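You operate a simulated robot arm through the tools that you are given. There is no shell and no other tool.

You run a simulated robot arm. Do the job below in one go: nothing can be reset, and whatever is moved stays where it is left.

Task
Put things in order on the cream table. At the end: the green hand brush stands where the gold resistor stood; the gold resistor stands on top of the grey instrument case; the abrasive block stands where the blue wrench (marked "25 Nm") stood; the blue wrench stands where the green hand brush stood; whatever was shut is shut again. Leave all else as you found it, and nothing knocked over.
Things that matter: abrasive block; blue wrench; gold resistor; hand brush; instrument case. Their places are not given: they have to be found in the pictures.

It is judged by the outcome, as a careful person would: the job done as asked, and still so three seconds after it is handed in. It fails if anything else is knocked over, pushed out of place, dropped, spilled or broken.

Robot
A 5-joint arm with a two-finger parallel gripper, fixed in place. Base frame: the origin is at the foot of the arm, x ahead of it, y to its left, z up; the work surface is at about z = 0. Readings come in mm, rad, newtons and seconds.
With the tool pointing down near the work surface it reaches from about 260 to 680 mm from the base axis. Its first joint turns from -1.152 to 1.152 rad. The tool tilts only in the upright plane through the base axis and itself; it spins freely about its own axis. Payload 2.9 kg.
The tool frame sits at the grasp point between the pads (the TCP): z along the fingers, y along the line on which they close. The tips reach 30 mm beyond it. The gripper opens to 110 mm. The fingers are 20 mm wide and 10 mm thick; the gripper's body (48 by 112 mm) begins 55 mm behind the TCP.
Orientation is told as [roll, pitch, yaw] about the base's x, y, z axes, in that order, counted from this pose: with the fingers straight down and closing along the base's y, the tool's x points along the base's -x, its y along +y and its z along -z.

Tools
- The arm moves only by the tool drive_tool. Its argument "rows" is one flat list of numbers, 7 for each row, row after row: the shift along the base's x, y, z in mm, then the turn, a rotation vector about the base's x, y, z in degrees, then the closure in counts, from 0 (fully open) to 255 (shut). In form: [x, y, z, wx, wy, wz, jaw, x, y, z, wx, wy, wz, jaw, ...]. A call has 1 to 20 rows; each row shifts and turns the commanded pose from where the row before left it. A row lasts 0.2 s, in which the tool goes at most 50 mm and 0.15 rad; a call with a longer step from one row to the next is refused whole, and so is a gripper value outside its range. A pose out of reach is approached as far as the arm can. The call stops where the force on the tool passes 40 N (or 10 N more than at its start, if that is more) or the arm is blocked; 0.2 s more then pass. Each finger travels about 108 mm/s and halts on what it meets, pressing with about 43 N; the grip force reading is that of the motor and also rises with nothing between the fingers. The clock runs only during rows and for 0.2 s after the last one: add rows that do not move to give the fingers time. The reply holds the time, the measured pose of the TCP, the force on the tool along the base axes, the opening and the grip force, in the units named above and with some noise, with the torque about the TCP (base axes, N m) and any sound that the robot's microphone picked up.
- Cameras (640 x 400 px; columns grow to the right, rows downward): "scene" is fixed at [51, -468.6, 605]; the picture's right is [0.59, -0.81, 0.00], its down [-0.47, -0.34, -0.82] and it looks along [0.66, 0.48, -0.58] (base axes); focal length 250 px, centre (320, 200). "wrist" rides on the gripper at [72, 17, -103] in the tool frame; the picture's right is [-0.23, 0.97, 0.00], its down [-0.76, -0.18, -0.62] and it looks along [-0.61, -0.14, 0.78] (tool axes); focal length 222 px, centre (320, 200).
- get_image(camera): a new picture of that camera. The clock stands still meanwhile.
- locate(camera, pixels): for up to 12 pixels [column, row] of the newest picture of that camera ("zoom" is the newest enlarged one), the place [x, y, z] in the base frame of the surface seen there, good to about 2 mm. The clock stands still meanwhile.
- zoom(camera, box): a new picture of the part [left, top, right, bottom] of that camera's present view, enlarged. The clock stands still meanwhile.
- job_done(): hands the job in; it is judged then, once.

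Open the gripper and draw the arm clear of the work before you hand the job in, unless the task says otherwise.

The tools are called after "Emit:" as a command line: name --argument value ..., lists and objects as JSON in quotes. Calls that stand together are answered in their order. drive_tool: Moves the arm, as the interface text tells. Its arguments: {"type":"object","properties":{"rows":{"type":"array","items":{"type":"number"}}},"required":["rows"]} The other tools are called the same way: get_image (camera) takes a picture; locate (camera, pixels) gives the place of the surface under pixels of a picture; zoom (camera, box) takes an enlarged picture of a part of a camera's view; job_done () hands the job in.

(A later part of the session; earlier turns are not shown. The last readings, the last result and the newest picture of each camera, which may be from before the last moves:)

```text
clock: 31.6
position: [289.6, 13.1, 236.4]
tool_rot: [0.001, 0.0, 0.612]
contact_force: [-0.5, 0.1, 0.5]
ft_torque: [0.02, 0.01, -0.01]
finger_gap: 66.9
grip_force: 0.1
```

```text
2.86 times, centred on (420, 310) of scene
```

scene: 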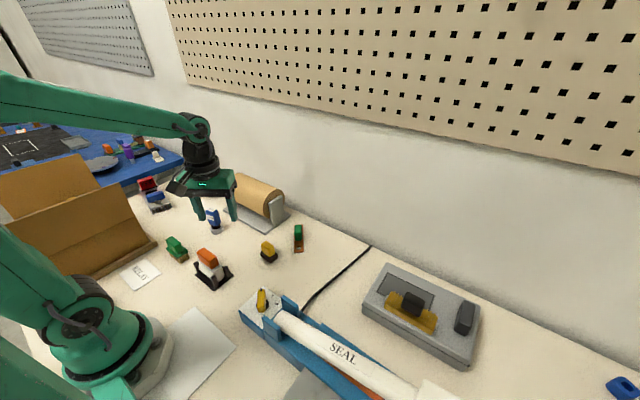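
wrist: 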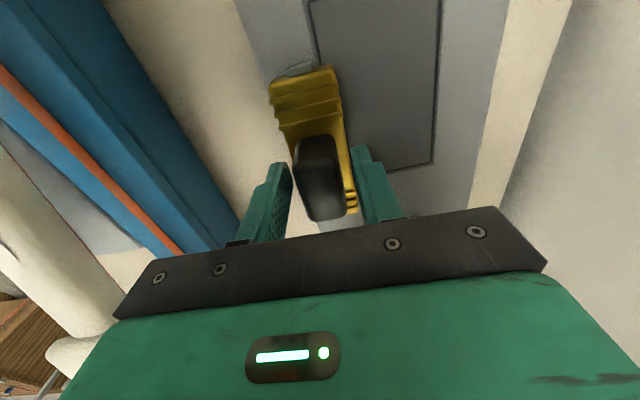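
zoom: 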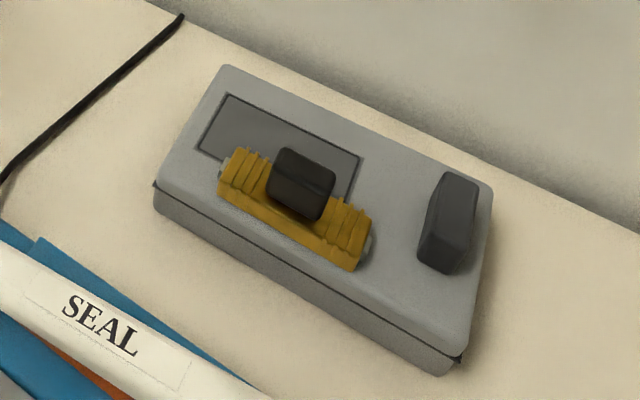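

The resistor stands level on the lid. Next I move above the brush at about (230,206), finishing the turn to yaw +90°.

Emit:
drive_tool --rows '[-8.51, 27.56, 0, 0, 0, 7.86, 100, -8.51, 27.56, 0, 0, 0, 7.86, 100, -8.51, 27.56, 0, 0, 0, 7.86, 100, -8.51, 27.56, 0, 0, 0, 7.86, 100, -8.51, 27.56, 0, 0, 0, 7.86, 100, -8.51, 27.56, 0, 0, 0, 7.86, 100, -8.51, 27.56, 0, 0, 0, 7.8, 100, 0, 0, 0, 0, 0, 0, 100]'

Emit:
get_image --camera "wrist"

Emit:
get_image --camera "scene"

```text
clock: 33.4
position: [230.7, 205.5, 234.9]
tool_rot: [0.0, 0.001, 1.572]
contact_force: [0.2, -0.9, -0.3]
ft_torque: [0.02, 0.02, -0.02]
finger_gap: 66.6
grip_force: 0.0
```

```text
taken
```

wrist: 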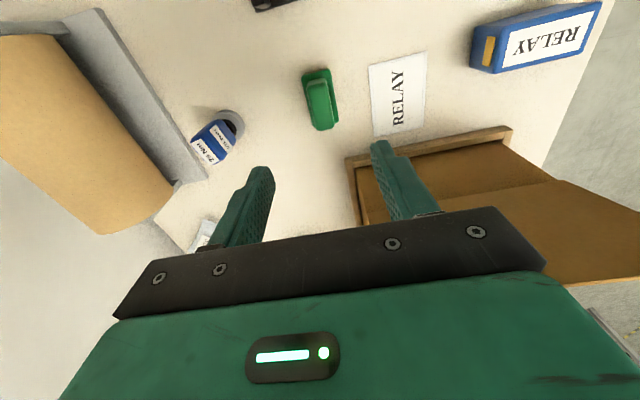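

```text
taken
```

scene: 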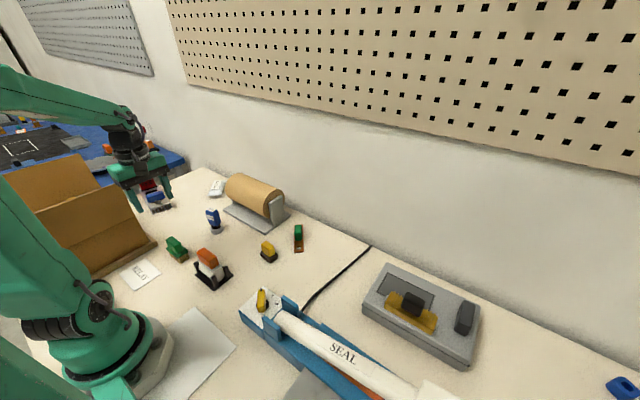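

The wrist view shows the brush at (320,98) below the tool. I zoom to measure its pose exactly.

Emit:
zoom --camera "wrist" --box '[280, 50, 370, 140]'

Emit:
zoom --camera "wrist" --box '[180, 90, 260, 180]'

```text
4.44 times, centred on (325, 95) of wrist
```

zoom: 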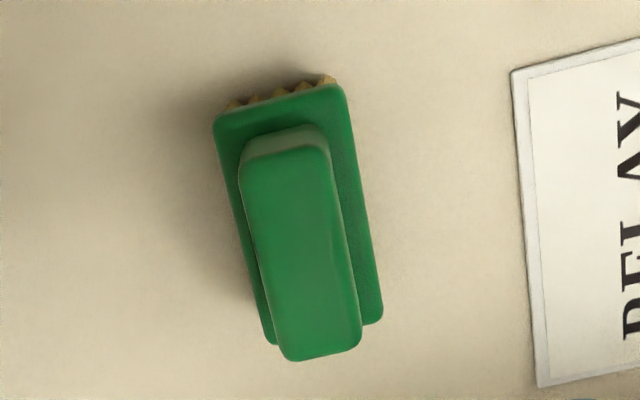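

```text
4.44 times, centred on (220, 135) of wrist
```

zoom: 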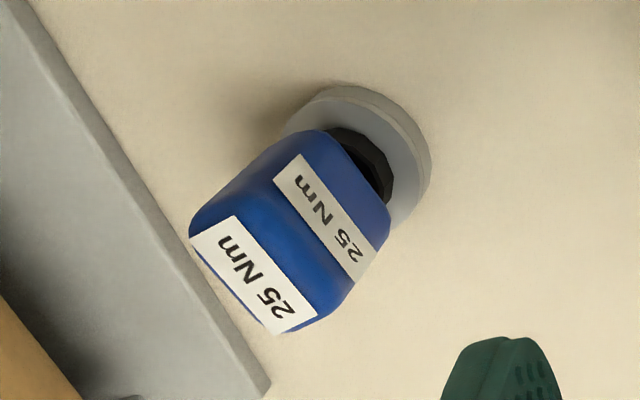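

First I locate wrench points in this zoom: disc rim (345,92), (400,110), (428,165), (400,222), label corners on top and side.

Emit:
locate --camera "zoom" --pixels '[[345, 92], [395, 112], [424, 160], [398, 220], [298, 122], [195, 235], [235, 220], [312, 310], [275, 328], [255, 270], [300, 160], [370, 265]]'

Emit:
zoom --camera "wrist" --box '[280, 50, 370, 140]'

```text
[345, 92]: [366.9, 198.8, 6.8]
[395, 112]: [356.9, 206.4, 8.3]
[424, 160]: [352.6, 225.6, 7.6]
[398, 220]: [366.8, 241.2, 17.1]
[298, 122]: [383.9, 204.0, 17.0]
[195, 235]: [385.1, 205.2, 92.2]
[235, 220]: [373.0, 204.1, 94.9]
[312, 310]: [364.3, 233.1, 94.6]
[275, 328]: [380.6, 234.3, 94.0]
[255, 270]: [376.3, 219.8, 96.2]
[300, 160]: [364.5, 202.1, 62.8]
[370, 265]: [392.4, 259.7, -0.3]
```

```text
4.44 times, centred on (325, 95) of wrist
```

zoom: 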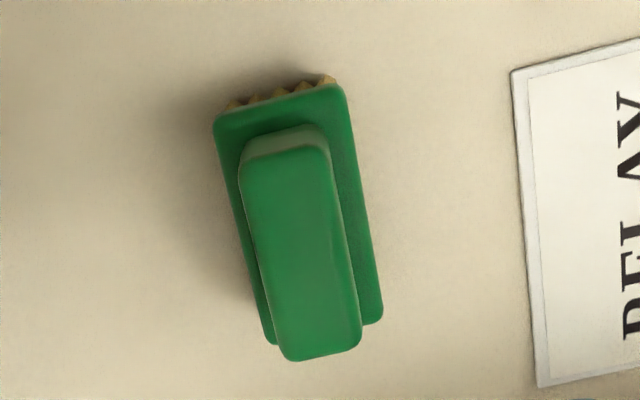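

Now locating the brush: plate corners (222,118), (335,90), (378,318), (275,342) and grip corners (245,165), (325,150), (357,340), (290,356), plus centre (300,250).

Emit:
locate --camera "zoom" --pixels '[[220, 120], [338, 92], [378, 316], [272, 338], [246, 168], [322, 155], [355, 335], [290, 352], [300, 250], [255, 260], [345, 250], [285, 85]]'

```text
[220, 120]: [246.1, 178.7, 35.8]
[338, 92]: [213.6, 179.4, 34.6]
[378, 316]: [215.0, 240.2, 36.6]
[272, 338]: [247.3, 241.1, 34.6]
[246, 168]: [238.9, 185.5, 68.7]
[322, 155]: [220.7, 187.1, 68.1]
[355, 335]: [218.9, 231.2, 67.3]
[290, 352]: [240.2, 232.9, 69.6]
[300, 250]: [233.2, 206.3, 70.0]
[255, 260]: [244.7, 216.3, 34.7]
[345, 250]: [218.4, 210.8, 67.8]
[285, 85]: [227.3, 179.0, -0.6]
```

Brush: plate centre ≈(230.5,209.8), aligned with the axes, grip top z≈71, plate top ≈36. I move +4 mm in y and go down to z≈70 (tips ≈40).

Emit:
drive_tool --rows '[-0.5, 4, 0, 0, 0, 0, 100, 0, 0, -40, 0, 0, 0, 100, 0, 0, -40, 0, 0, 0, 100, 0, 0, -40, 0, 0, 0, 100, 0, 0, -25, 0, 0, 0, 100, 0, 0, -13, 0, 0, 0, 100, 0, 0, -6, 0, 0, 0, 100, 0, 0, 0, 0, 0, 0, 100]'

Emit:
get_image --camera "wrist"

Emit:
zoom --camera "scene" --box '[110, 160, 230, 290]'

```text
clock: 35.2
position: [228.9, 208.5, 73.1]
tool_rot: [0.0, 0.001, 1.569]
contact_force: [-0.7, 0.7, 0.2]
ft_torque: [-0.02, -0.01, 0.02]
finger_gap: 67.0
grip_force: 0.1
```

```text
taken
```

wrist: 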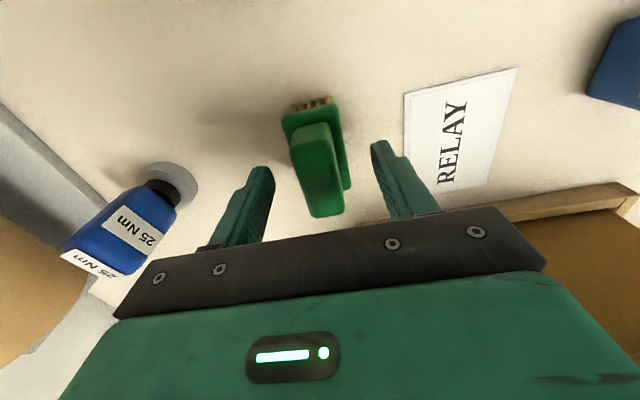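

```text
3.08 times, centred on (170, 225) of scene
```

zoom: 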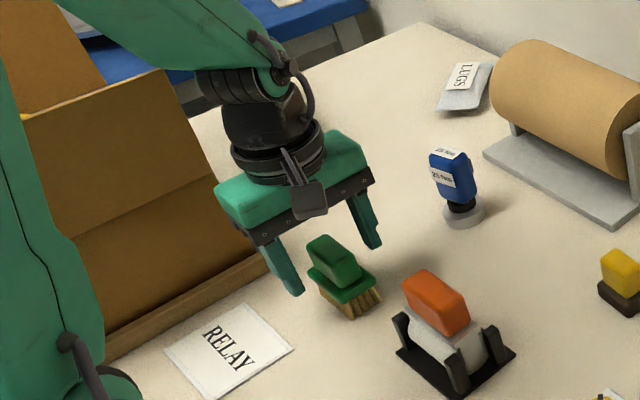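

The grip is between the fingers. I lower 2.5 mm more and close on it.

Emit:
drive_tool --rows '[0, 0, -2.5, 0, 0, 0, 100, 0, 0, 0, 0, 0, 0, 170, 0, 0, 0, 0, 0, 0, 255, 0, 0, 0, 0, 0, 0, 255, 0, 0, 0, 0, 0, 0, 255]'

Emit:
get_image --camera "wrist"

```text
clock: 36.4
position: [230.2, 209.8, 70.1]
tool_rot: [0.0, 0.0, 1.568]
contact_force: [0.6, -0.3, 0.0]
ft_torque: [0.01, 0.01, 0.0]
finger_gap: 23.0
grip_force: 42.9
```

```text
taken
```

wrist: 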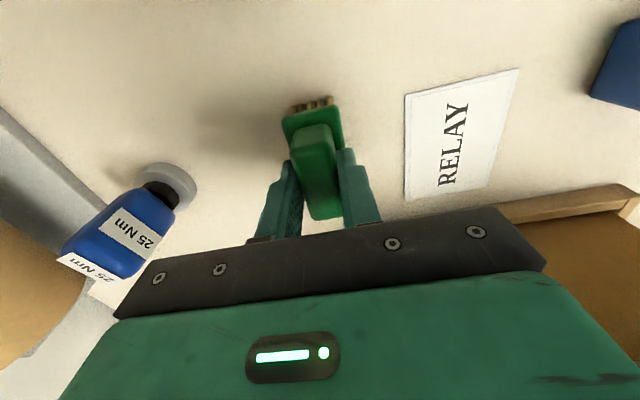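

Brush gripped (gap 23 mm). I lift it to z≈200 and carry it over to the resistor's old place, going out in x first to stay clear of the brown box.

Emit:
drive_tool --rows '[0, 0, 10, 0, 0, 0, 255, 0, 0, 30, 0, 0, 0, 255, 0, 0, 45, 0, 0, 0, 255, 0, 0, 45, 0, 0, 0, 255, 17, 8, 0, 0, 0, 0, 255, 25, 12, 0, 0, 0, 0, 255, 25, 20, 0, 0, 0, 0, 255, 10, 30, 0, 0, 0, 0, 255, 7.4, 35, 0, 0, 0, 0, 255, 0, 30, 0, 0, 0, 0, 255, 0, 14.6, 0, 0, 0, 0, 255, 0, 0, 0, 0, 0, 0, 255]'

Emit:
get_image --camera "wrist"

Emit:
get_image --camera "scene"

```text
clock: 39.0
position: [313.2, 358.1, 197.3]
tool_rot: [-0.001, 0.0, 1.57]
contact_force: [-0.2, 0.7, -0.3]
ft_torque: [0.0, 0.0, 0.01]
finger_gap: 22.9
grip_force: 42.9
```

```text
taken
```

wrist: 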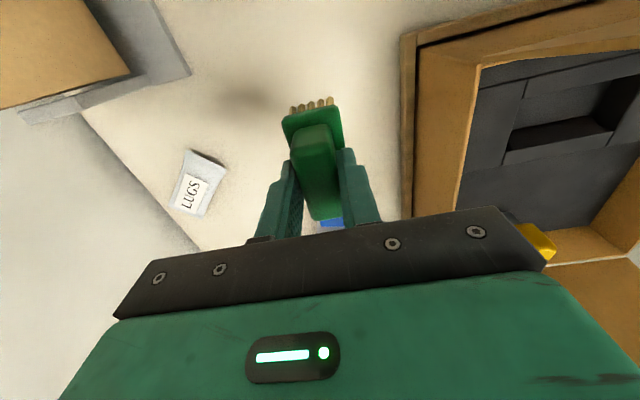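

```text
taken
```

scene: 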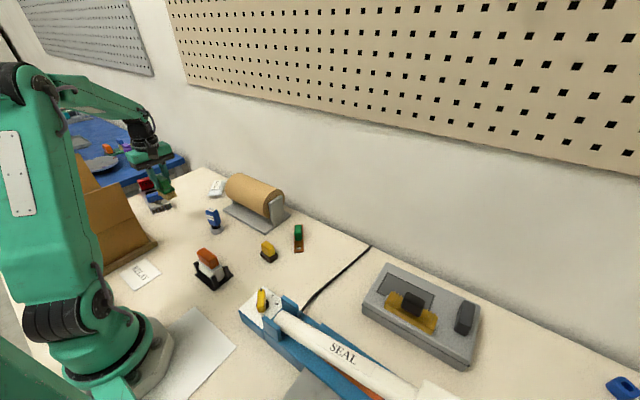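

The brush is held level above the old resistor place. I lower it to about 4 mm over the table.

Emit:
drive_tool --rows '[0.8, 0.8, -30, 0, 0, 0, 255, 0, 0, -40, 0, 0, 0, 255, 0, 0, -30, 0, 0, 0, 255, 0, 0, -15, 0, 0, 0, 255, 0, 0, -8, 0, 0, 0, 255, 0, 0, 0, 0, 0, 0, 255, 0, 0, 0, 0, 0, 0, 255]'

Emit:
drive_tool --rows '[0, 0, -1, 0, 0, 0, 255, 0, 0, -1, 0, 0, 0, 255, 0, 0, 0, 0, 0, 0, 255]'

```text
clock: 40.6
position: [315.5, 358.8, 77.0]
tool_rot: [0.001, 0.0, 1.57]
contact_force: [-0.5, -0.6, -0.1]
ft_torque: [-0.01, 0.0, -0.01]
finger_gap: 23.1
grip_force: 43.6
```

```text
clock: 41.4
position: [315.7, 357.7, 74.4]
tool_rot: [0.0, 0.0, 1.569]
contact_force: [-0.1, 0.0, -0.2]
ft_torque: [0.01, 0.02, 0.01]
finger_gap: 23.2
grip_force: 42.9
```

No contact yet at z≈74–75. I lower on in 1 mm steps.

Emit:
drive_tool --rows '[0, 0, -1, 0, 0, 0, 255, 0, 0, -1, 0, 0, 0, 255, 0, 0, 0, 0, 0, 0, 255]'

Emit:
drive_tool --rows '[0, 0, -1, 0, 0, 0, 255, 0, 0, 0, 0, 0, 0, 255]'

```text
clock: 42.2
position: [315.4, 358.1, 71.7]
tool_rot: [0.001, 0.001, 1.568]
contact_force: [0.1, 0.8, -1.6]
ft_torque: [0.02, 0.03, 0.01]
finger_gap: 23.3
grip_force: 42.9
```

```text
clock: 42.8
position: [315.1, 359.7, 71.5]
tool_rot: [-0.001, -0.002, 1.568]
contact_force: [-0.5, -0.1, -1.2]
ft_torque: [-0.02, 0.01, -0.03]
finger_gap: 23.3
grip_force: 42.9
```

Force is unchanged at z≈71.5, so the brush is still just above the table. I go on in small steps.

Emit:
drive_tool --rows '[0, 0, -0.8, 0, 0, 0, 255, 0, 0, 0, 0, 0, 0, 255]'

Emit:
drive_tool --rows '[0, 0, -0.8, 0, 0, 0, 255, 0, 0, 0, 0, 0, 0, 255]'

```text
clock: 43.4
position: [315.0, 359.9, 71.6]
tool_rot: [0.0, 0.0, 1.569]
contact_force: [0.1, -0.4, -0.3]
ft_torque: [0.01, -0.03, -0.01]
finger_gap: 22.9
grip_force: 42.8
```

```text
clock: 44.0
position: [315.6, 360.8, 69.6]
tool_rot: [0.0, 0.001, 1.569]
contact_force: [-0.5, -0.6, -0.4]
ft_torque: [0.0, 0.02, -0.01]
finger_gap: 23.2
grip_force: 43.1
```

Still no load at z≈70, which is the picking height; contact should come within a millimetre.

Emit:
drive_tool --rows '[0, 0, -0.7, 0, 0, 0, 255, 0, 0, 0, 0, 0, 0, 255]'

Emit:
drive_tool --rows '[0, 0, -0.6, 0, 0, 0, 255, 0, 0, 0, 0, 0, 0, 255]'

```text
clock: 44.6
position: [314.3, 359.5, 70.6]
tool_rot: [0.0, 0.001, 1.569]
contact_force: [-2.7, -3.9, 12.2]
ft_torque: [-0.24, 0.14, 0.02]
finger_gap: 23.3
grip_force: 43.6
```

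```text
clock: 45.2
position: [315.1, 359.4, 70.2]
tool_rot: [-0.002, 0.001, 1.569]
contact_force: [-2.6, -5.4, 22.3]
ft_torque: [-0.47, 0.19, -0.01]
finger_gap: 23.0
grip_force: 43.0
```

Contact: 22 N upward, so the brush is on the table. I ease up 0.6 mm and open the fingers.

Emit:
drive_tool --rows '[0, 0, 0.6, 0, 0, 0, 255, 0, 0, 0, 0, 0, 0, 190, 0, 0, 0, 0, 0, 0, 160, 0, 0, 0, 0, 0, 0, 130, 0, 0, 0, 0, 0, 0, 130]'

Emit:
get_image --camera "wrist"

Emit:
zoom --camera "scene" --box '[110, 140, 230, 260]'

```text
clock: 46.4
position: [315.0, 359.5, 70.0]
tool_rot: [0.0, -0.001, 1.57]
contact_force: [0.2, -0.9, -0.3]
ft_torque: [-0.03, -0.03, -0.02]
finger_gap: 53.8
grip_force: 0.1
```

```text
taken
```

wrist: 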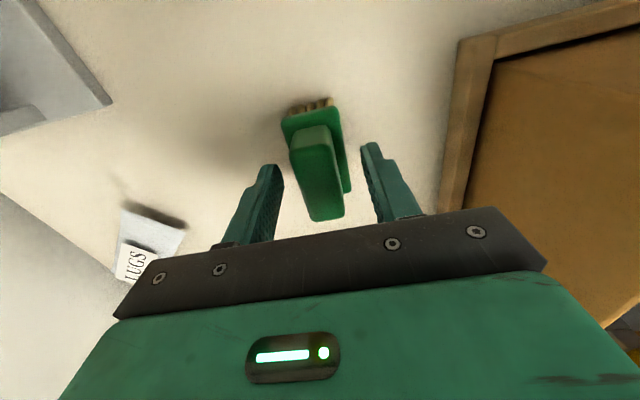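

```text
3.33 times, centred on (170, 200) of scene
```

zoom: 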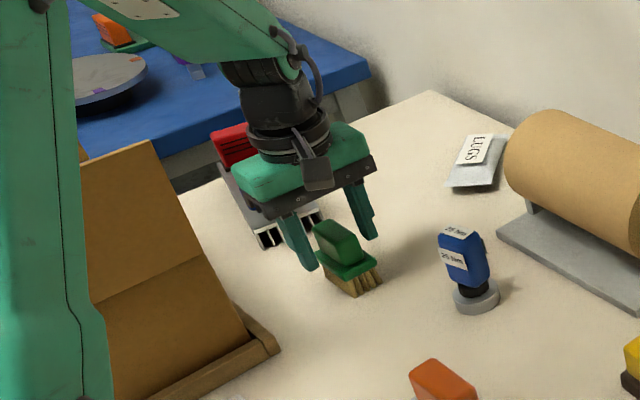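

The brush stands on the resistor's old spot. I lift clear and move above the wrench near (375,219), turning to yaw ≈102°.

Emit:
drive_tool --rows '[0, 0, 10, 0, 0, 0, 130, 0, 0, 35, 0, 0, 0, 130, 0, 0, 45, 0, 0, 0, 130, 0, 0, 45, 0, 0, 0, 130, 0, 0, 35, 0, 0, 0, 120, 12, -28, 2, 0, 0, 4, 100, 12, -28, 2, 0, 0, 4, 100, 12, -28, 2, 0, 0, 4, 100, 12, -28, 2, 0, 0, 0, 100, 12, -28, 2, 0, 0, 0, 100, 0, 0, 0, 0, 0, 0, 100]'

Emit:
get_image --camera "wrist"

Emit:
get_image --camera "scene"

```text
clock: 48.8
position: [374.9, 219.9, 250.4]
tool_rot: [0.0, 0.0, 1.78]
contact_force: [-0.3, -1.0, -0.3]
ft_torque: [-0.01, 0.0, 0.01]
finger_gap: 66.8
grip_force: 0.1
```

```text
taken
```

wrist: 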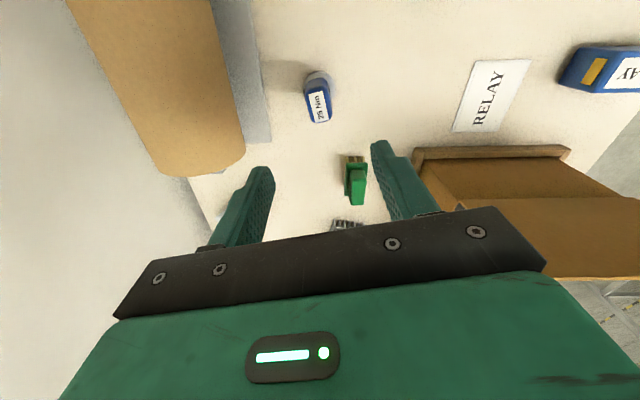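

```text
taken
```

scene: 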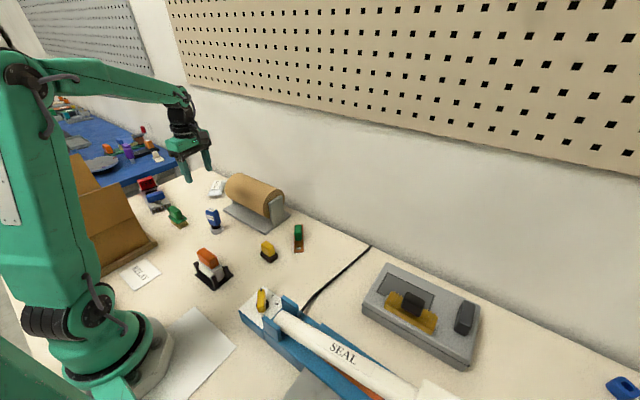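

The wrench appears at (319,97) in the wrist view. I zoom on it to measure its orientation and centre.

Emit:
zoom --camera "wrist" --box '[280, 50, 360, 140]'

```text
4.44 times, centred on (320, 95) of wrist
```

zoom: 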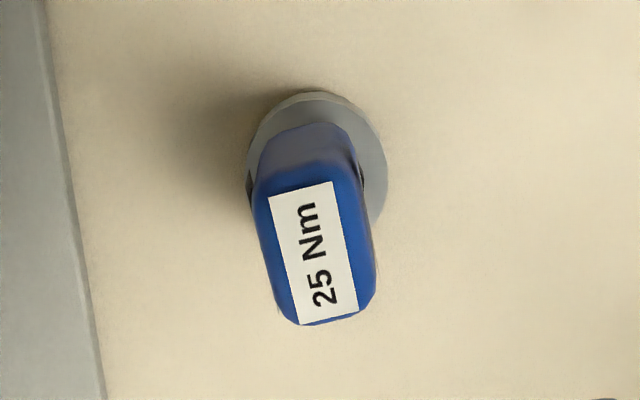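

Locating the label corners (270,197), (332,183), (357,308), (298,322), the grip's flanks (258,205), (372,280), and the disc rim (320,95), (252,150), (384,160), (375,215).

Emit:
locate --camera "zoom" --pixels '[[272, 199], [330, 185], [355, 306], [300, 320], [315, 255], [258, 200], [372, 270], [320, 97], [262, 130], [384, 160], [376, 212], [275, 300]]'

```text
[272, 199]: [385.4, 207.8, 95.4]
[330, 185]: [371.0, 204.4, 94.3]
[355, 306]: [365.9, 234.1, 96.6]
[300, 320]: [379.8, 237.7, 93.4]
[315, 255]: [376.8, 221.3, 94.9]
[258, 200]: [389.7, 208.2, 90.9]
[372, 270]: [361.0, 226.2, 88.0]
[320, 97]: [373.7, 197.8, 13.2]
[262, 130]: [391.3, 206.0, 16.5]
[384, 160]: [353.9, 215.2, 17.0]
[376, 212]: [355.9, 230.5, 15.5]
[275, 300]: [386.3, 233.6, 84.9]
```

Wrench centre ≈(375.5,221), long axis 10° from +y, grip z 42–97. Before lowering I check how near the paper roll and its base plate come (wrist pixels around (210,30)–(270,140)).

Emit:
locate --camera "wrist" --pixels '[[268, 138], [245, 20], [212, 20], [230, 100], [243, 150], [220, 60], [180, 80], [160, 165], [265, 110], [200, 5], [238, 165], [215, 150]]'

```text
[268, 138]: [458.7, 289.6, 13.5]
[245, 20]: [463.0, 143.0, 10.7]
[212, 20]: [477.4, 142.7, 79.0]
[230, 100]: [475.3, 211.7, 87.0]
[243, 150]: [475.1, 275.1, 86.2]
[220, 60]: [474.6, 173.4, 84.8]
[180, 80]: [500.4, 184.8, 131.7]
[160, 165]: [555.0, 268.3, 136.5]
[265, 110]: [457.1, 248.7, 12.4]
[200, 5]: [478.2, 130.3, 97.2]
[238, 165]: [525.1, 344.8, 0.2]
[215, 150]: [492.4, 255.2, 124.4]
```

The roll begins at x≈475, well clear of the gripper body (x up to ≈431). I lower onto the wrench to z≈73 with yaw corrected by −2°.

Emit:
drive_tool --rows '[0.5, 1, 0, 0, 0, -2, 100, 0, 0, -40, 0, 0, 0, 100, 0, 0, -45, 0, 0, 0, 100, 0, 0, -45, 0, 0, 0, 100, 0, 0, -30, 0, 0, 0, 100, 0, 0, -17, 0, 0, 0, 100, 0, 0, 0, 0, 0, 0, 100]'

Emit:
get_image --camera "wrist"

Emit:
zoom --camera "scene" --box '[150, 150, 270, 260]'

```text
clock: 50.4
position: [373.5, 219.9, 71.4]
tool_rot: [0.001, 0.0, 1.744]
contact_force: [-0.5, -0.5, -0.5]
ft_torque: [0.0, 0.01, 0.03]
finger_gap: 66.8
grip_force: 0.1
```

```text
taken
```

wrist: 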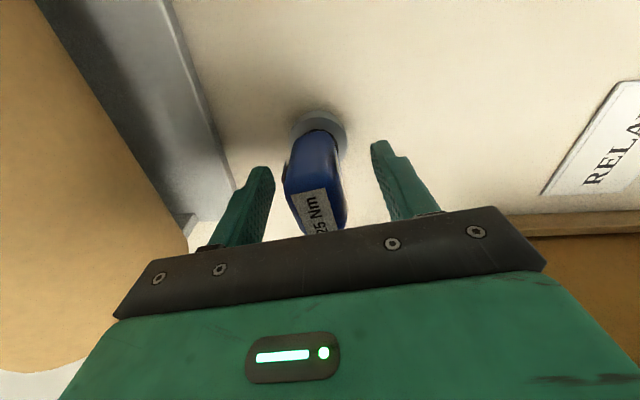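

```text
3.64 times, centred on (210, 205) of scene
```

zoom: 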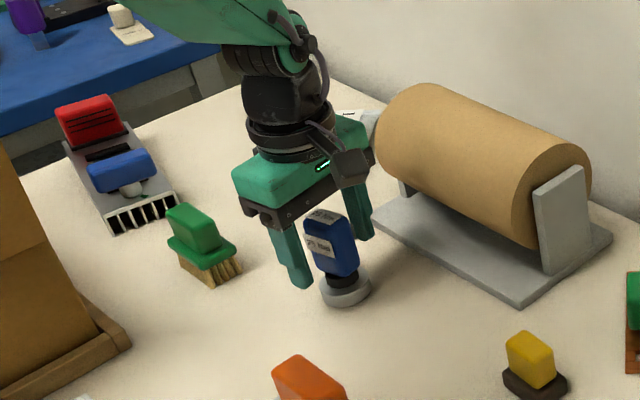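

The wrench's blue grip is between the fingers at z≈72. I close.

Emit:
drive_tool --rows '[0, 0, 0, 0, 0, 0, 160, 0, 0, 0, 0, 0, 0, 200, 0, 0, 0, 0, 0, 0, 255, 0, 0, 0, 0, 0, 0, 255, 0, 0, 0, 0, 0, 0, 255]'

Emit:
get_image --camera "wrist"

```text
clock: 51.6
position: [374.0, 220.0, 71.7]
tool_rot: [-0.002, -0.001, 1.745]
contact_force: [0.9, 0.1, 0.0]
ft_torque: [0.05, -0.08, -0.03]
finger_gap: 27.8
grip_force: 43.4
```

```text
taken
```

wrist: 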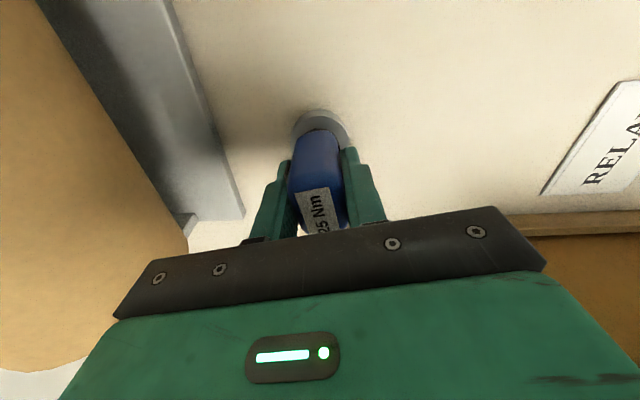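

Wrench gripped (gap 27.8 mm). I lift it 130 mm and carry it by (−145,−11) mm to the brush's old place.

Emit:
drive_tool --rows '[0, 0, 8, 0, 0, 0, 255, 0, 0, 30, 0, 0, 0, 255, 0, 0, 45, 0, 0, 0, 255, 0, 0, 47, 0, 0, 0, 255, -20, -1.5, 0, 0, 0, 0, 255, -30, -2.3, 0, 0, 0, 0, 255, -35, -2.7, 0, 0, 0, 0, 255, -30, -2.3, 0, 0, 0, 0, 255, -20, -1.5, 0, 0, 0, 0, 255, -10, -0.8, 0, 0, 0, 0, 255, 0, 0, 0, 0, 0, 0, 255]'

Emit:
get_image --camera "wrist"

Emit:
get_image --camera "scene"

```text
clock: 54.0
position: [229.6, 208.5, 201.7]
tool_rot: [0.002, -0.001, 1.744]
contact_force: [0.1, -0.2, -2.0]
ft_torque: [-0.01, -0.02, 0.0]
finger_gap: 27.8
grip_force: 42.9
```

```text
taken
```

wrist: 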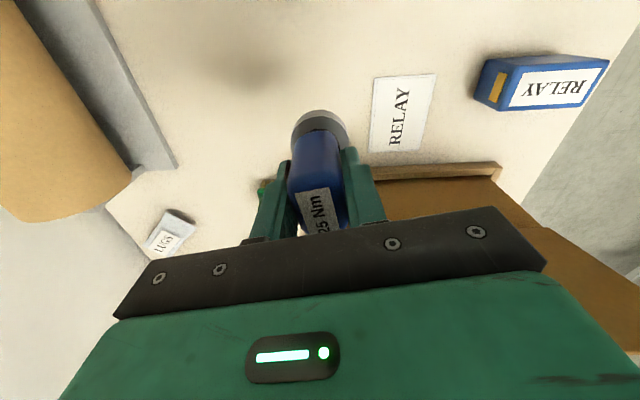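

```text
taken
```

scene: 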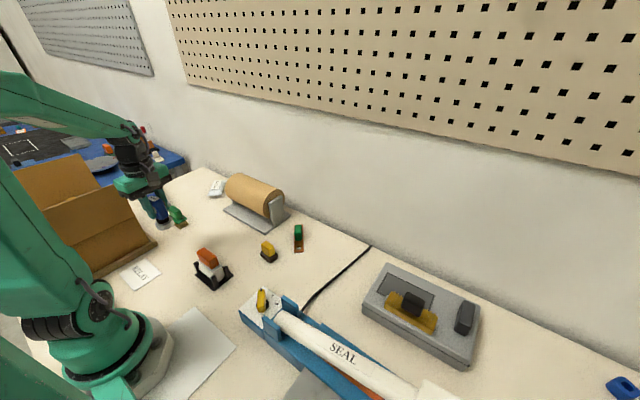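

The wrench hangs level above the brush's old spot. I check where the RELAY card's edge lies before lowering.

Emit:
zoom --camera "scene" --box '[110, 180, 230, 300]'

Emit:
locate --camera "scene" --pixels '[[158, 273], [145, 258], [122, 268], [136, 288], [162, 225], [168, 222]]'

```text
3.33 times, centred on (170, 240) of scene
```

zoom: 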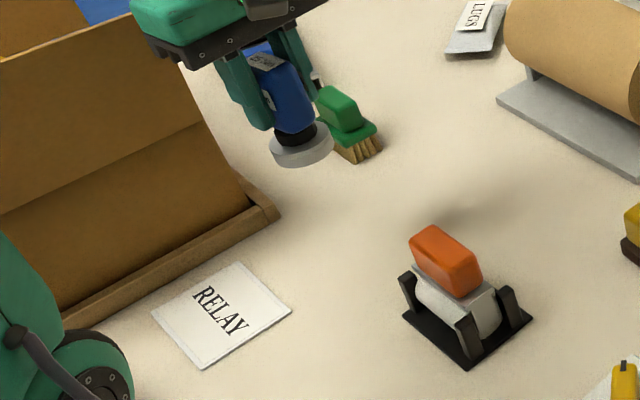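

```text
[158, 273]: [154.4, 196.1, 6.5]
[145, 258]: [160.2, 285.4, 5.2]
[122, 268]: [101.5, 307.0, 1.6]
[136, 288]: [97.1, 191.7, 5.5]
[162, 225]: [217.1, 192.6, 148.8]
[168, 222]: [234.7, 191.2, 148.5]
```

The card ends at x≈160, clear of the disc (x≥207). I lower the wrench to about 4 mm above the table.

Emit:
drive_tool --rows '[0.6, 0.6, -30, 0, 0, 0, 255, 0, 0, -40, 0, 0, 0, 255, 0, 0, -30, 0, 0, 0, 255, 0, 0, -18, 0, 0, 0, 255, 0, 0, -8, 0, 0, 0, 255, 0, 0, 0, 0, 0, 0, 255, 0, 0, 0, 0, 0, 0, 255]'

Emit:
drive_tool --rows '[0, 0, -1, 0, 0, 0, 255, 0, 0, -1, 0, 0, 0, 255, 0, 0, 0, 0, 0, 0, 255]'

Emit:
drive_tool --rows '[0, 0, -1, 0, 0, 0, 255, 0, 0, 0, 0, 0, 0, 255]'

```text
clock: 55.6
position: [230.1, 209.7, 76.1]
tool_rot: [0.002, 0.001, 1.744]
contact_force: [0.2, -0.5, -0.9]
ft_torque: [-0.01, 0.04, -0.01]
finger_gap: 27.9
grip_force: 42.5
```

```text
clock: 56.4
position: [230.9, 211.0, 74.8]
tool_rot: [-0.001, 0.0, 1.743]
contact_force: [0.8, -0.1, -1.9]
ft_torque: [0.03, -0.01, 0.01]
finger_gap: 27.8
grip_force: 43.0
```

```text
clock: 57.0
position: [230.1, 210.2, 73.3]
tool_rot: [0.001, 0.0, 1.745]
contact_force: [-0.2, 0.2, -1.6]
ft_torque: [-0.03, 0.01, -0.01]
finger_gap: 27.4
grip_force: 43.2
```

No contact at z≈73; I continue in 0.8 mm steps until the force rises.

Emit:
drive_tool --rows '[0, 0, -0.8, 0, 0, 0, 255, 0, 0, 0, 0, 0, 0, 255]'

Emit:
drive_tool --rows '[0, 0, -0.7, 0, 0, 0, 255, 0, 0, 0, 0, 0, 0, 255]'

```text
clock: 57.6
position: [231.3, 209.2, 72.8]
tool_rot: [0.001, 0.0, 1.744]
contact_force: [0.6, 0.5, -1.6]
ft_torque: [0.0, 0.04, 0.02]
finger_gap: 27.6
grip_force: 43.0
```

```text
clock: 58.2
position: [230.9, 210.2, 72.6]
tool_rot: [0.001, 0.0, 1.743]
contact_force: [0.1, -0.6, -0.4]
ft_torque: [-0.03, 0.02, 0.02]
finger_gap: 27.7
grip_force: 43.2
```

Force is nearly unchanged (−0.4 N); contact must be within a millimetre. I continue.

Emit:
drive_tool --rows '[0, 0, -0.6, 0, 0, 0, 255, 0, 0, 0, 0, 0, 0, 255]'

Emit:
drive_tool --rows '[0, 0, -0.5, 0, 0, 0, 255, 0, 0, 0, 0, 0, 0, 255]'

```text
clock: 58.8
position: [230.6, 210.3, 71.4]
tool_rot: [0.0, 0.0, 1.742]
contact_force: [-0.1, 0.1, -1.7]
ft_torque: [-0.01, -0.03, 0.0]
finger_gap: 27.7
grip_force: 43.1
```

```text
clock: 59.4
position: [230.4, 210.4, 70.7]
tool_rot: [0.0, 0.001, 1.743]
contact_force: [1.1, -1.7, 2.3]
ft_torque: [-0.06, -0.01, 0.03]
finger_gap: 27.6
grip_force: 43.1
```

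Contact begins (force now +2.3 N). I press 0.5 mm more to seat the disc, then open.

Emit:
drive_tool --rows '[0, 0, -0.5, 0, 0, 0, 255, 0, 0, 0, 0, 0, 0, 255]'

Emit:
drive_tool --rows '[0, 0, 0, 0, 0, 0, 185, 0, 0, 0, 0, 0, 0, 160, 0, 0, 0, 0, 0, 0, 130, 0, 0, 0, 0, 0, 0, 110, 0, 0, 0, 0, 0, 0, 110]'

Emit:
get_image --camera "wrist"

Emit:
zoom --camera "scene" --box '[110, 150, 230, 280]'

```text
clock: 60.0
position: [232.6, 209.8, 71.7]
tool_rot: [0.0, 0.001, 1.744]
contact_force: [-2.4, -10.7, 28.7]
ft_torque: [-0.25, 0.25, 0.08]
finger_gap: 27.6
grip_force: 42.9
```

```text
clock: 61.2
position: [231.1, 210.5, 68.7]
tool_rot: [0.0, -0.001, 1.743]
contact_force: [-0.7, 1.0, -0.6]
ft_torque: [-0.01, -0.02, 0.01]
finger_gap: 62.4
grip_force: 0.0
```

```text
taken
```

wrist: 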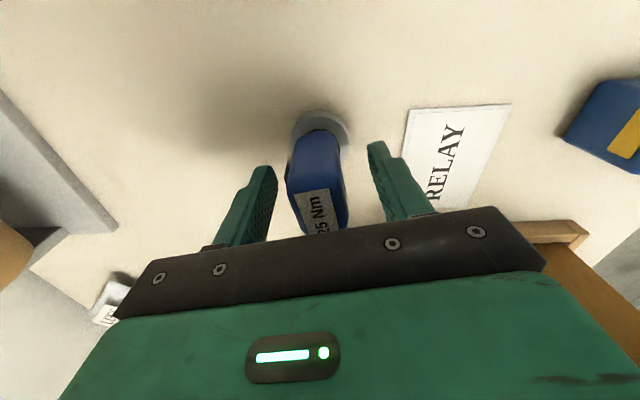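

```text
3.08 times, centred on (170, 215) of scene
```

zoom: 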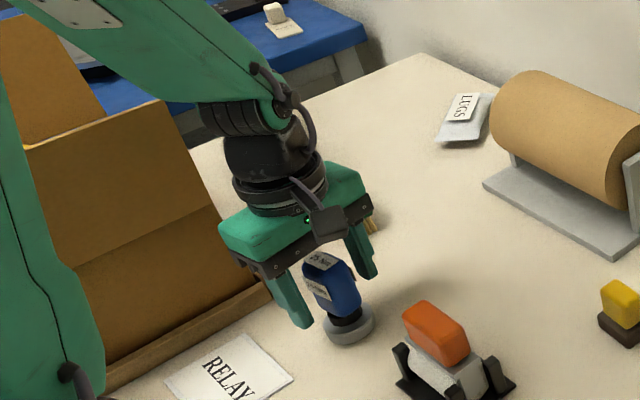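

The wrench stands on the brush's old place. I lift clear and move above the abrasive block near (394,-22), turning to yaw ≈86°.

Emit:
drive_tool --rows '[0, 0, 10, 0, 0, 0, 110, 0, 0, 35, 0, 0, 0, 110, 0, 0, 45, 0, 0, 0, 110, 0, 0, 45, 0, 0, 0, 110, 0, 0, 25, 0, 0, 0, 110, 20.4, -29, 0, 0, 0, -3.6, 100, 20.4, -29, 0, 0, 0, -3.6, 100, 20.4, -29, 0, 0, 0, -3.6, 100, 20.4, -29, 0, 0, 0, -3.6, 100, 20.4, -29, 0, 0, 0, 0, 100, 20.4, -29, 0, 0, 0, 0, 100, 20.4, -29, 0, 0, 0, 0, 100, 20.4, -29, 0, 0, 0, 0, 100, 0, 0, 0, 0, 0, 0, 100]'

Emit:
get_image --camera "wrist"

Emit:
zoom --camera "scene" --box '[110, 150, 330, 300]'

```text
clock: 64.2
position: [392.1, -21.7, 230.3]
tool_rot: [0.0, 0.001, 1.493]
contact_force: [1.0, 0.3, 0.5]
ft_torque: [0.02, 0.0, 0.04]
finger_gap: 66.9
grip_force: 0.1
```

```text
taken
```

wrist: 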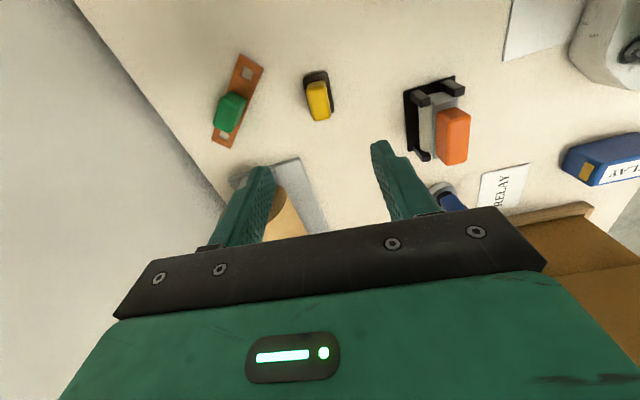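

```text
2.67 times, centred on (220, 225) of scene
```

zoom: 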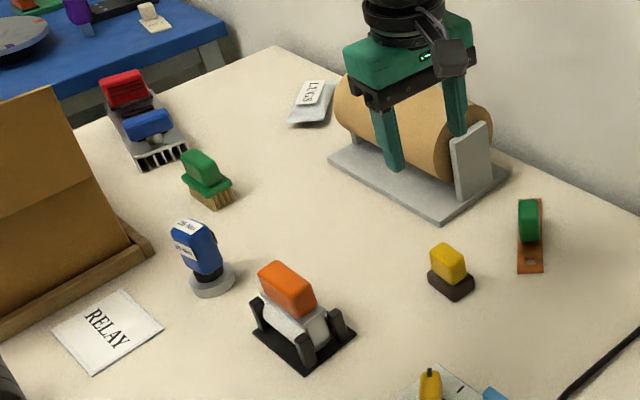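

The brush and wrench stand well. The abrasive block is at (318,97) in the wrist view; I zoom to measure it.

Emit:
zoom --camera "wrist" --box '[275, 50, 365, 140]'

```text
4.44 times, centred on (320, 95) of wrist
```

zoom: 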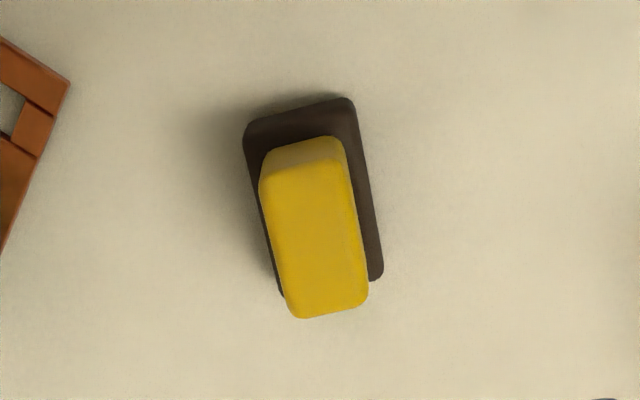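

Locating yellow grip corners (264,182), (342,165), (366,298), (295,314) and dark base corners (248,130), (350,103), (380,272), (282,295).

Emit:
locate --camera "zoom" --pixels '[[265, 185], [340, 168], [363, 295], [296, 312], [315, 240], [250, 132], [348, 106], [379, 270], [280, 290], [300, 115], [350, 200], [600, 200]]'

```text
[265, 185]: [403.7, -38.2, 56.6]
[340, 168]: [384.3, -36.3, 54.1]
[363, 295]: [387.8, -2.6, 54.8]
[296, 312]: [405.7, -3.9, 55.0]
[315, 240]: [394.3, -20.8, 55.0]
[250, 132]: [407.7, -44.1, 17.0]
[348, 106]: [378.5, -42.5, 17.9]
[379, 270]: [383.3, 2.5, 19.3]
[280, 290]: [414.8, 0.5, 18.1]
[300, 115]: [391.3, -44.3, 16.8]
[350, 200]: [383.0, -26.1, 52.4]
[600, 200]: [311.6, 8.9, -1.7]
```

Block centre ≈(395.6,-20.5), long axis 5° off y, base top ≈20, grip top ≈56. I shift (+3,+1) mm and go down to z≈54 (tips ≈24).

Emit:
drive_tool --rows '[3, 1, 0, 0, 0, 0, 100, 0, 0, -40, 0, 0, 0, 100, 0, 0, -45, 0, 0, 0, 100, 0, 0, -45, 0, 0, 0, 100, 0, 0, -28, 0, 0, 0, 100, 0, 0, -12, 0, 0, 0, 100, 0, 0, 0, 0, 0, 0, 100, 0, 0, 0, 0, 0, 0, 100]'

Emit:
get_image --camera "wrist"

Emit:
zoom --camera "scene" --box '[210, 170, 320, 280]'

```text
clock: 66.0
position: [397.0, -21.2, 58.8]
tool_rot: [-0.002, -0.002, 1.493]
contact_force: [-1.0, 0.5, 0.0]
ft_torque: [-0.01, 0.02, 0.02]
finger_gap: 66.8
grip_force: 0.2
```

```text
taken
```

wrist: 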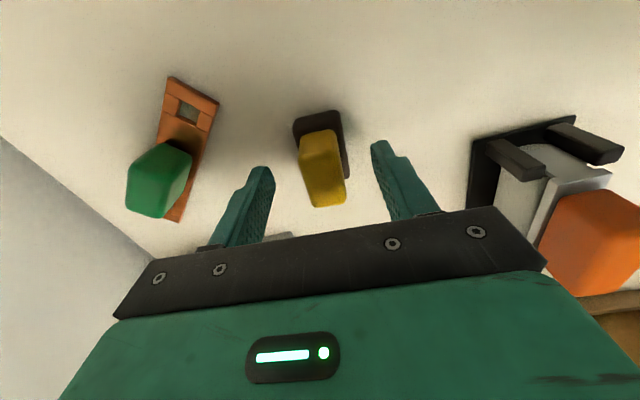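

```text
3.64 times, centred on (265, 225) of scene
```

zoom: 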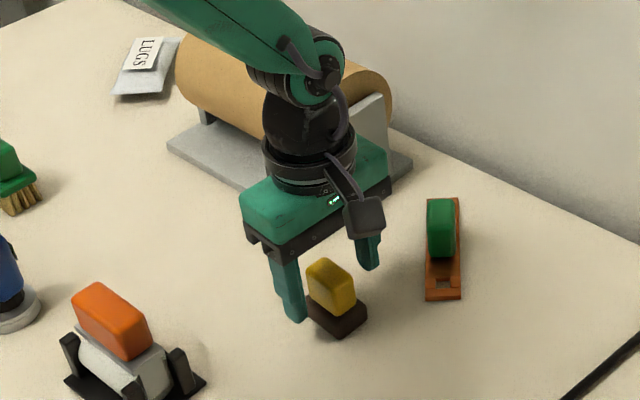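

The yellow grip is between the fingers at z≈59. I lower 4 mm more and close.

Emit:
drive_tool --rows '[0, 0, -4, 0, 0, 0, 100, 0, 0, 0, 0, 0, 0, 100, 0, 0, 0, 0, 0, 0, 170, 0, 0, 0, 0, 0, 0, 255, 0, 0, 0, 0, 0, 0, 255, 0, 0, 0, 0, 0, 0, 255]'

Emit:
get_image --camera "wrist"

```text
clock: 67.4
position: [396.7, -21.2, 56.0]
tool_rot: [0.0, -0.001, 1.492]
contact_force: [-0.6, 0.7, 0.1]
ft_torque: [0.02, 0.0, 0.02]
finger_gap: 23.1
grip_force: 42.8
```

```text
taken
```

wrist: 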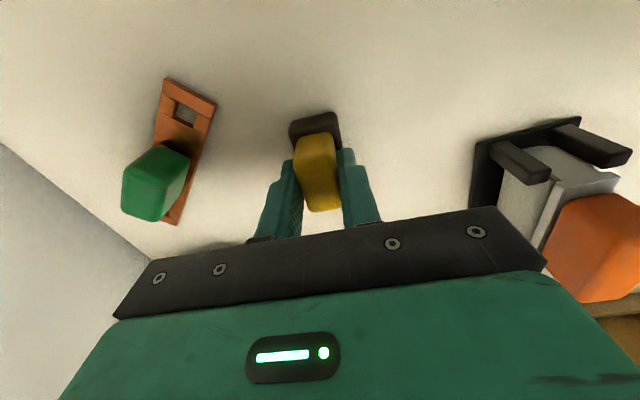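

Block gripped (gap 23 mm). I lift it 140 mm and carry it by (−20,+241.5) mm to the wrench's old place.

Emit:
drive_tool --rows '[0, 0, 8, 0, 0, 0, 255, 0, 0, 35, 0, 0, 0, 255, 0, 0, 47, 0, 0, 0, 255, 0, 0, 45, 0, 0, 0, 255, -2, 20, 0, 0, 0, 0, 255, -3, 35, 0, 0, 0, 0, 255, -3.2, 43, 0, 0, 0, 0, 255, -3.2, 43, 0, 0, 0, 0, 255, -3.2, 40, 0, 0, 0, 0, 255, -3.2, 35, 0, 0, 0, 0, 255, -2.4, 25.5, 0, 0, 0, 0, 255, 0, 0, 0, 0, 0, 0, 255, 0, 0, 0, 0, 0, 0, 255]'

Emit:
get_image --camera "wrist"

Emit:
zoom --camera "scene" --box '[110, 130, 330, 300]'

```text
clock: 70.2
position: [378.4, 219.9, 192.1]
tool_rot: [0.001, 0.001, 1.492]
contact_force: [-0.5, -0.6, 0.3]
ft_torque: [0.01, 0.0, 0.0]
finger_gap: 23.2
grip_force: 43.1
```

```text
taken
```

wrist: 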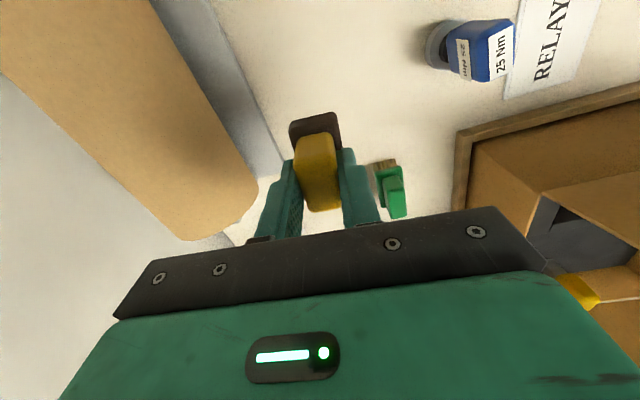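

```text
2.35 times, centred on (220, 215) of scene
```

zoom: 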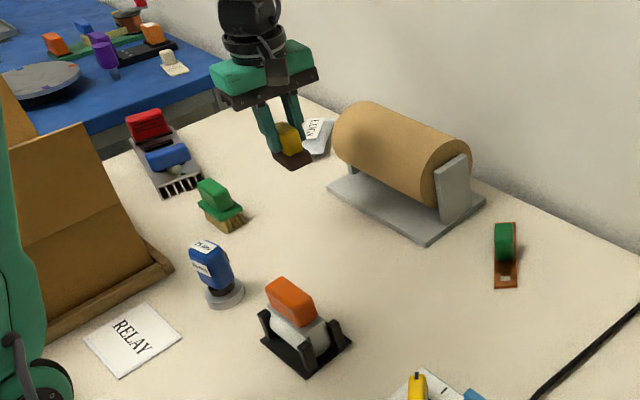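

The block hangs over the wrench's old place, TCP (378.4,219.9). I correct by (−1.8,+0.8) and lower to about 5 mm above the table.

Emit:
drive_tool --rows '[-1.8, 0.8, -30, 0, 0, 0, 255, 0, 0, -40, 0, 0, 0, 255, 0, 0, -35, 0, 0, 0, 255, 0, 0, -17, 0, 0, 0, 255, 0, 0, -8, 0, 0, 0, 255, 0, 0, 0, 0, 0, 0, 255, 0, 0, 0, 0, 0, 0, 255]'

Emit:
drive_tool --rows '[0, 0, -1, 0, 0, 0, 255, 0, 0, -1, 0, 0, 0, 255, 0, 0, 0, 0, 0, 0, 255]'

Emit:
drive_tool --rows '[0, 0, -1, 0, 0, 0, 255, 0, 0, -1, 0, 0, 0, 255, 0, 0, 0, 0, 0, 0, 255]'

```text
clock: 71.8
position: [375.3, 222.4, 61.1]
tool_rot: [0.001, -0.001, 1.492]
contact_force: [0.5, 0.7, -0.4]
ft_torque: [0.0, 0.03, -0.01]
finger_gap: 23.0
grip_force: 43.2
```

```text
clock: 72.6
position: [375.0, 222.5, 59.1]
tool_rot: [-0.001, -0.001, 1.493]
contact_force: [-0.7, 0.5, -0.8]
ft_torque: [0.01, 0.02, 0.03]
finger_gap: 23.2
grip_force: 42.8
```

```text
clock: 73.4
position: [374.9, 222.8, 57.1]
tool_rot: [0.001, -0.002, 1.491]
contact_force: [0.6, -0.4, -0.2]
ft_torque: [0.02, -0.01, 0.02]
finger_gap: 23.2
grip_force: 43.0
```

No contact yet at z≈57; I continue in sub-millimetre steps, easing y back by 0.8 mm.

Emit:
drive_tool --rows '[0.4, -0.8, -0.7, 0, 0, 0, 255, 0, 0, 0, 0, 0, 0, 255]'

Emit:
drive_tool --rows '[0, 0, -0.7, 0, 0, 0, 255, 0, 0, 0, 0, 0, 0, 255]'

```text
clock: 74.0
position: [375.1, 221.8, 56.2]
tool_rot: [-0.001, 0.002, 1.494]
contact_force: [-0.2, -0.6, -0.5]
ft_torque: [0.0, -0.01, 0.0]
finger_gap: 23.3
grip_force: 42.5
```

```text
clock: 74.6
position: [376.3, 220.1, 57.3]
tool_rot: [-0.001, -0.001, 1.492]
contact_force: [-1.1, -3.4, 10.1]
ft_torque: [-0.18, 0.08, -0.02]
finger_gap: 23.3
grip_force: 43.5
```

Contact (10 N upward): the block is on the table. I open the fingers.

Emit:
drive_tool --rows '[0, 0, 0, 0, 0, 0, 200, 0, 0, 0, 0, 0, 0, 170, 0, 0, 0, 0, 0, 0, 130, 0, 0, 0, 0, 0, 0, 110, 0, 0, 0, 0, 0, 0, 110]'

Emit:
get_image --camera "wrist"

Emit:
zoom --camera "scene" --box '[150, 140, 290, 260]'

```text
clock: 75.8
position: [375.5, 221.1, 55.6]
tool_rot: [0.002, 0.0, 1.492]
contact_force: [0.0, -0.3, -0.2]
ft_torque: [0.03, 0.01, 0.04]
finger_gap: 62.5
grip_force: 0.1
```

```text
taken
```

wrist: 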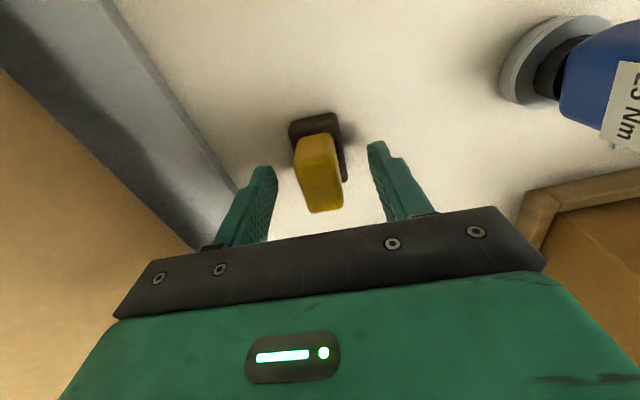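

```text
3.33 times, centred on (220, 200) of scene
```

zoom: 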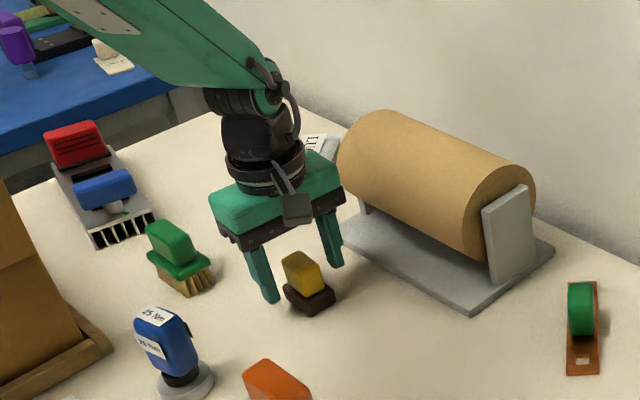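

The block stands on the wrench's old place. I lift straight up and draw the arm back to a clear position near (395,60,340).

Emit:
drive_tool --rows '[0, 0, 10, 0, 0, 0, 110, 0, 0, 35, 0, 0, 0, 110, 0, 0, 45, 0, 0, 0, 110, 0, 0, 45, 0, 0, 0, 100, 0, 0, 45, 0, 0, 0, 60, 2, -20, 20, 0, 0, -8, 0, 2, -20, 20, 0, 0, -8, 0, 2, -20, 20, 0, 0, -8, 0, 2, -20, 20, 0, 0, -8, 0, 2, -20, 20, 0, 0, -8, 0, 2, -20, 10, 0, 0, -8, 0, 2, -20, 0, 0, 0, -8, 0, 2, -20, 0, 0, 0, -8, 0, 0, 0, 0, 0, 0, -8, 0, 0, 0, 0, 0, 0, -8, 0, 0, 0, 0, 0, 0, 0, 0]'

Emit:
get_image --camera "scene"

Emit:
get_image --camera "wrist"

Emit:
zoom --camera "scene" --box '[120, 160, 320, 300]'

```text
clock: 79.2
position: [391.8, 59.5, 347.7]
tool_rot: [0.0, 0.001, 0.093]
contact_force: [-0.2, -0.7, -0.1]
ft_torque: [0.0, -0.01, -0.04]
finger_gap: 110.0
grip_force: 0.1
```

```text
taken
```

scene: 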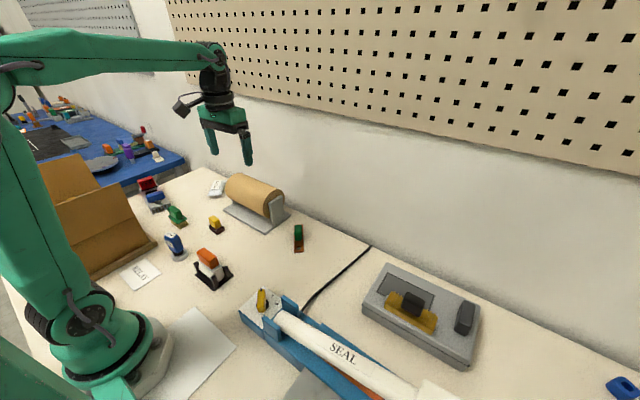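

```text
taken
```

wrist: 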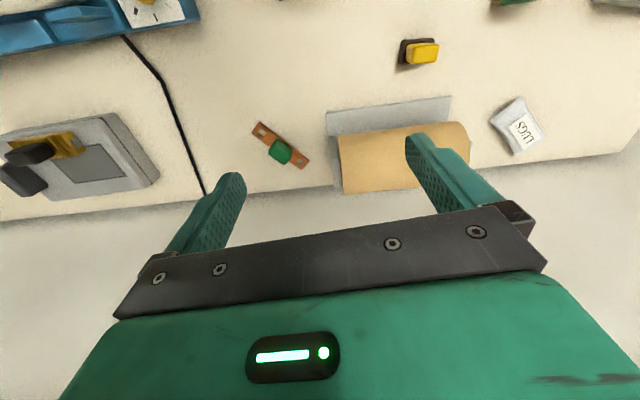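

```text
2.86 times, centred on (220, 230) of scene
```

zoom: 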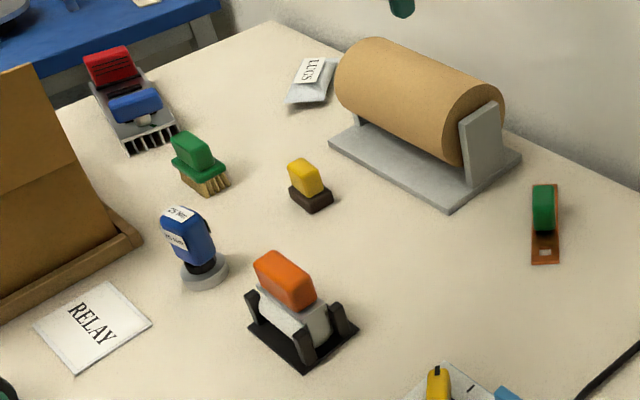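

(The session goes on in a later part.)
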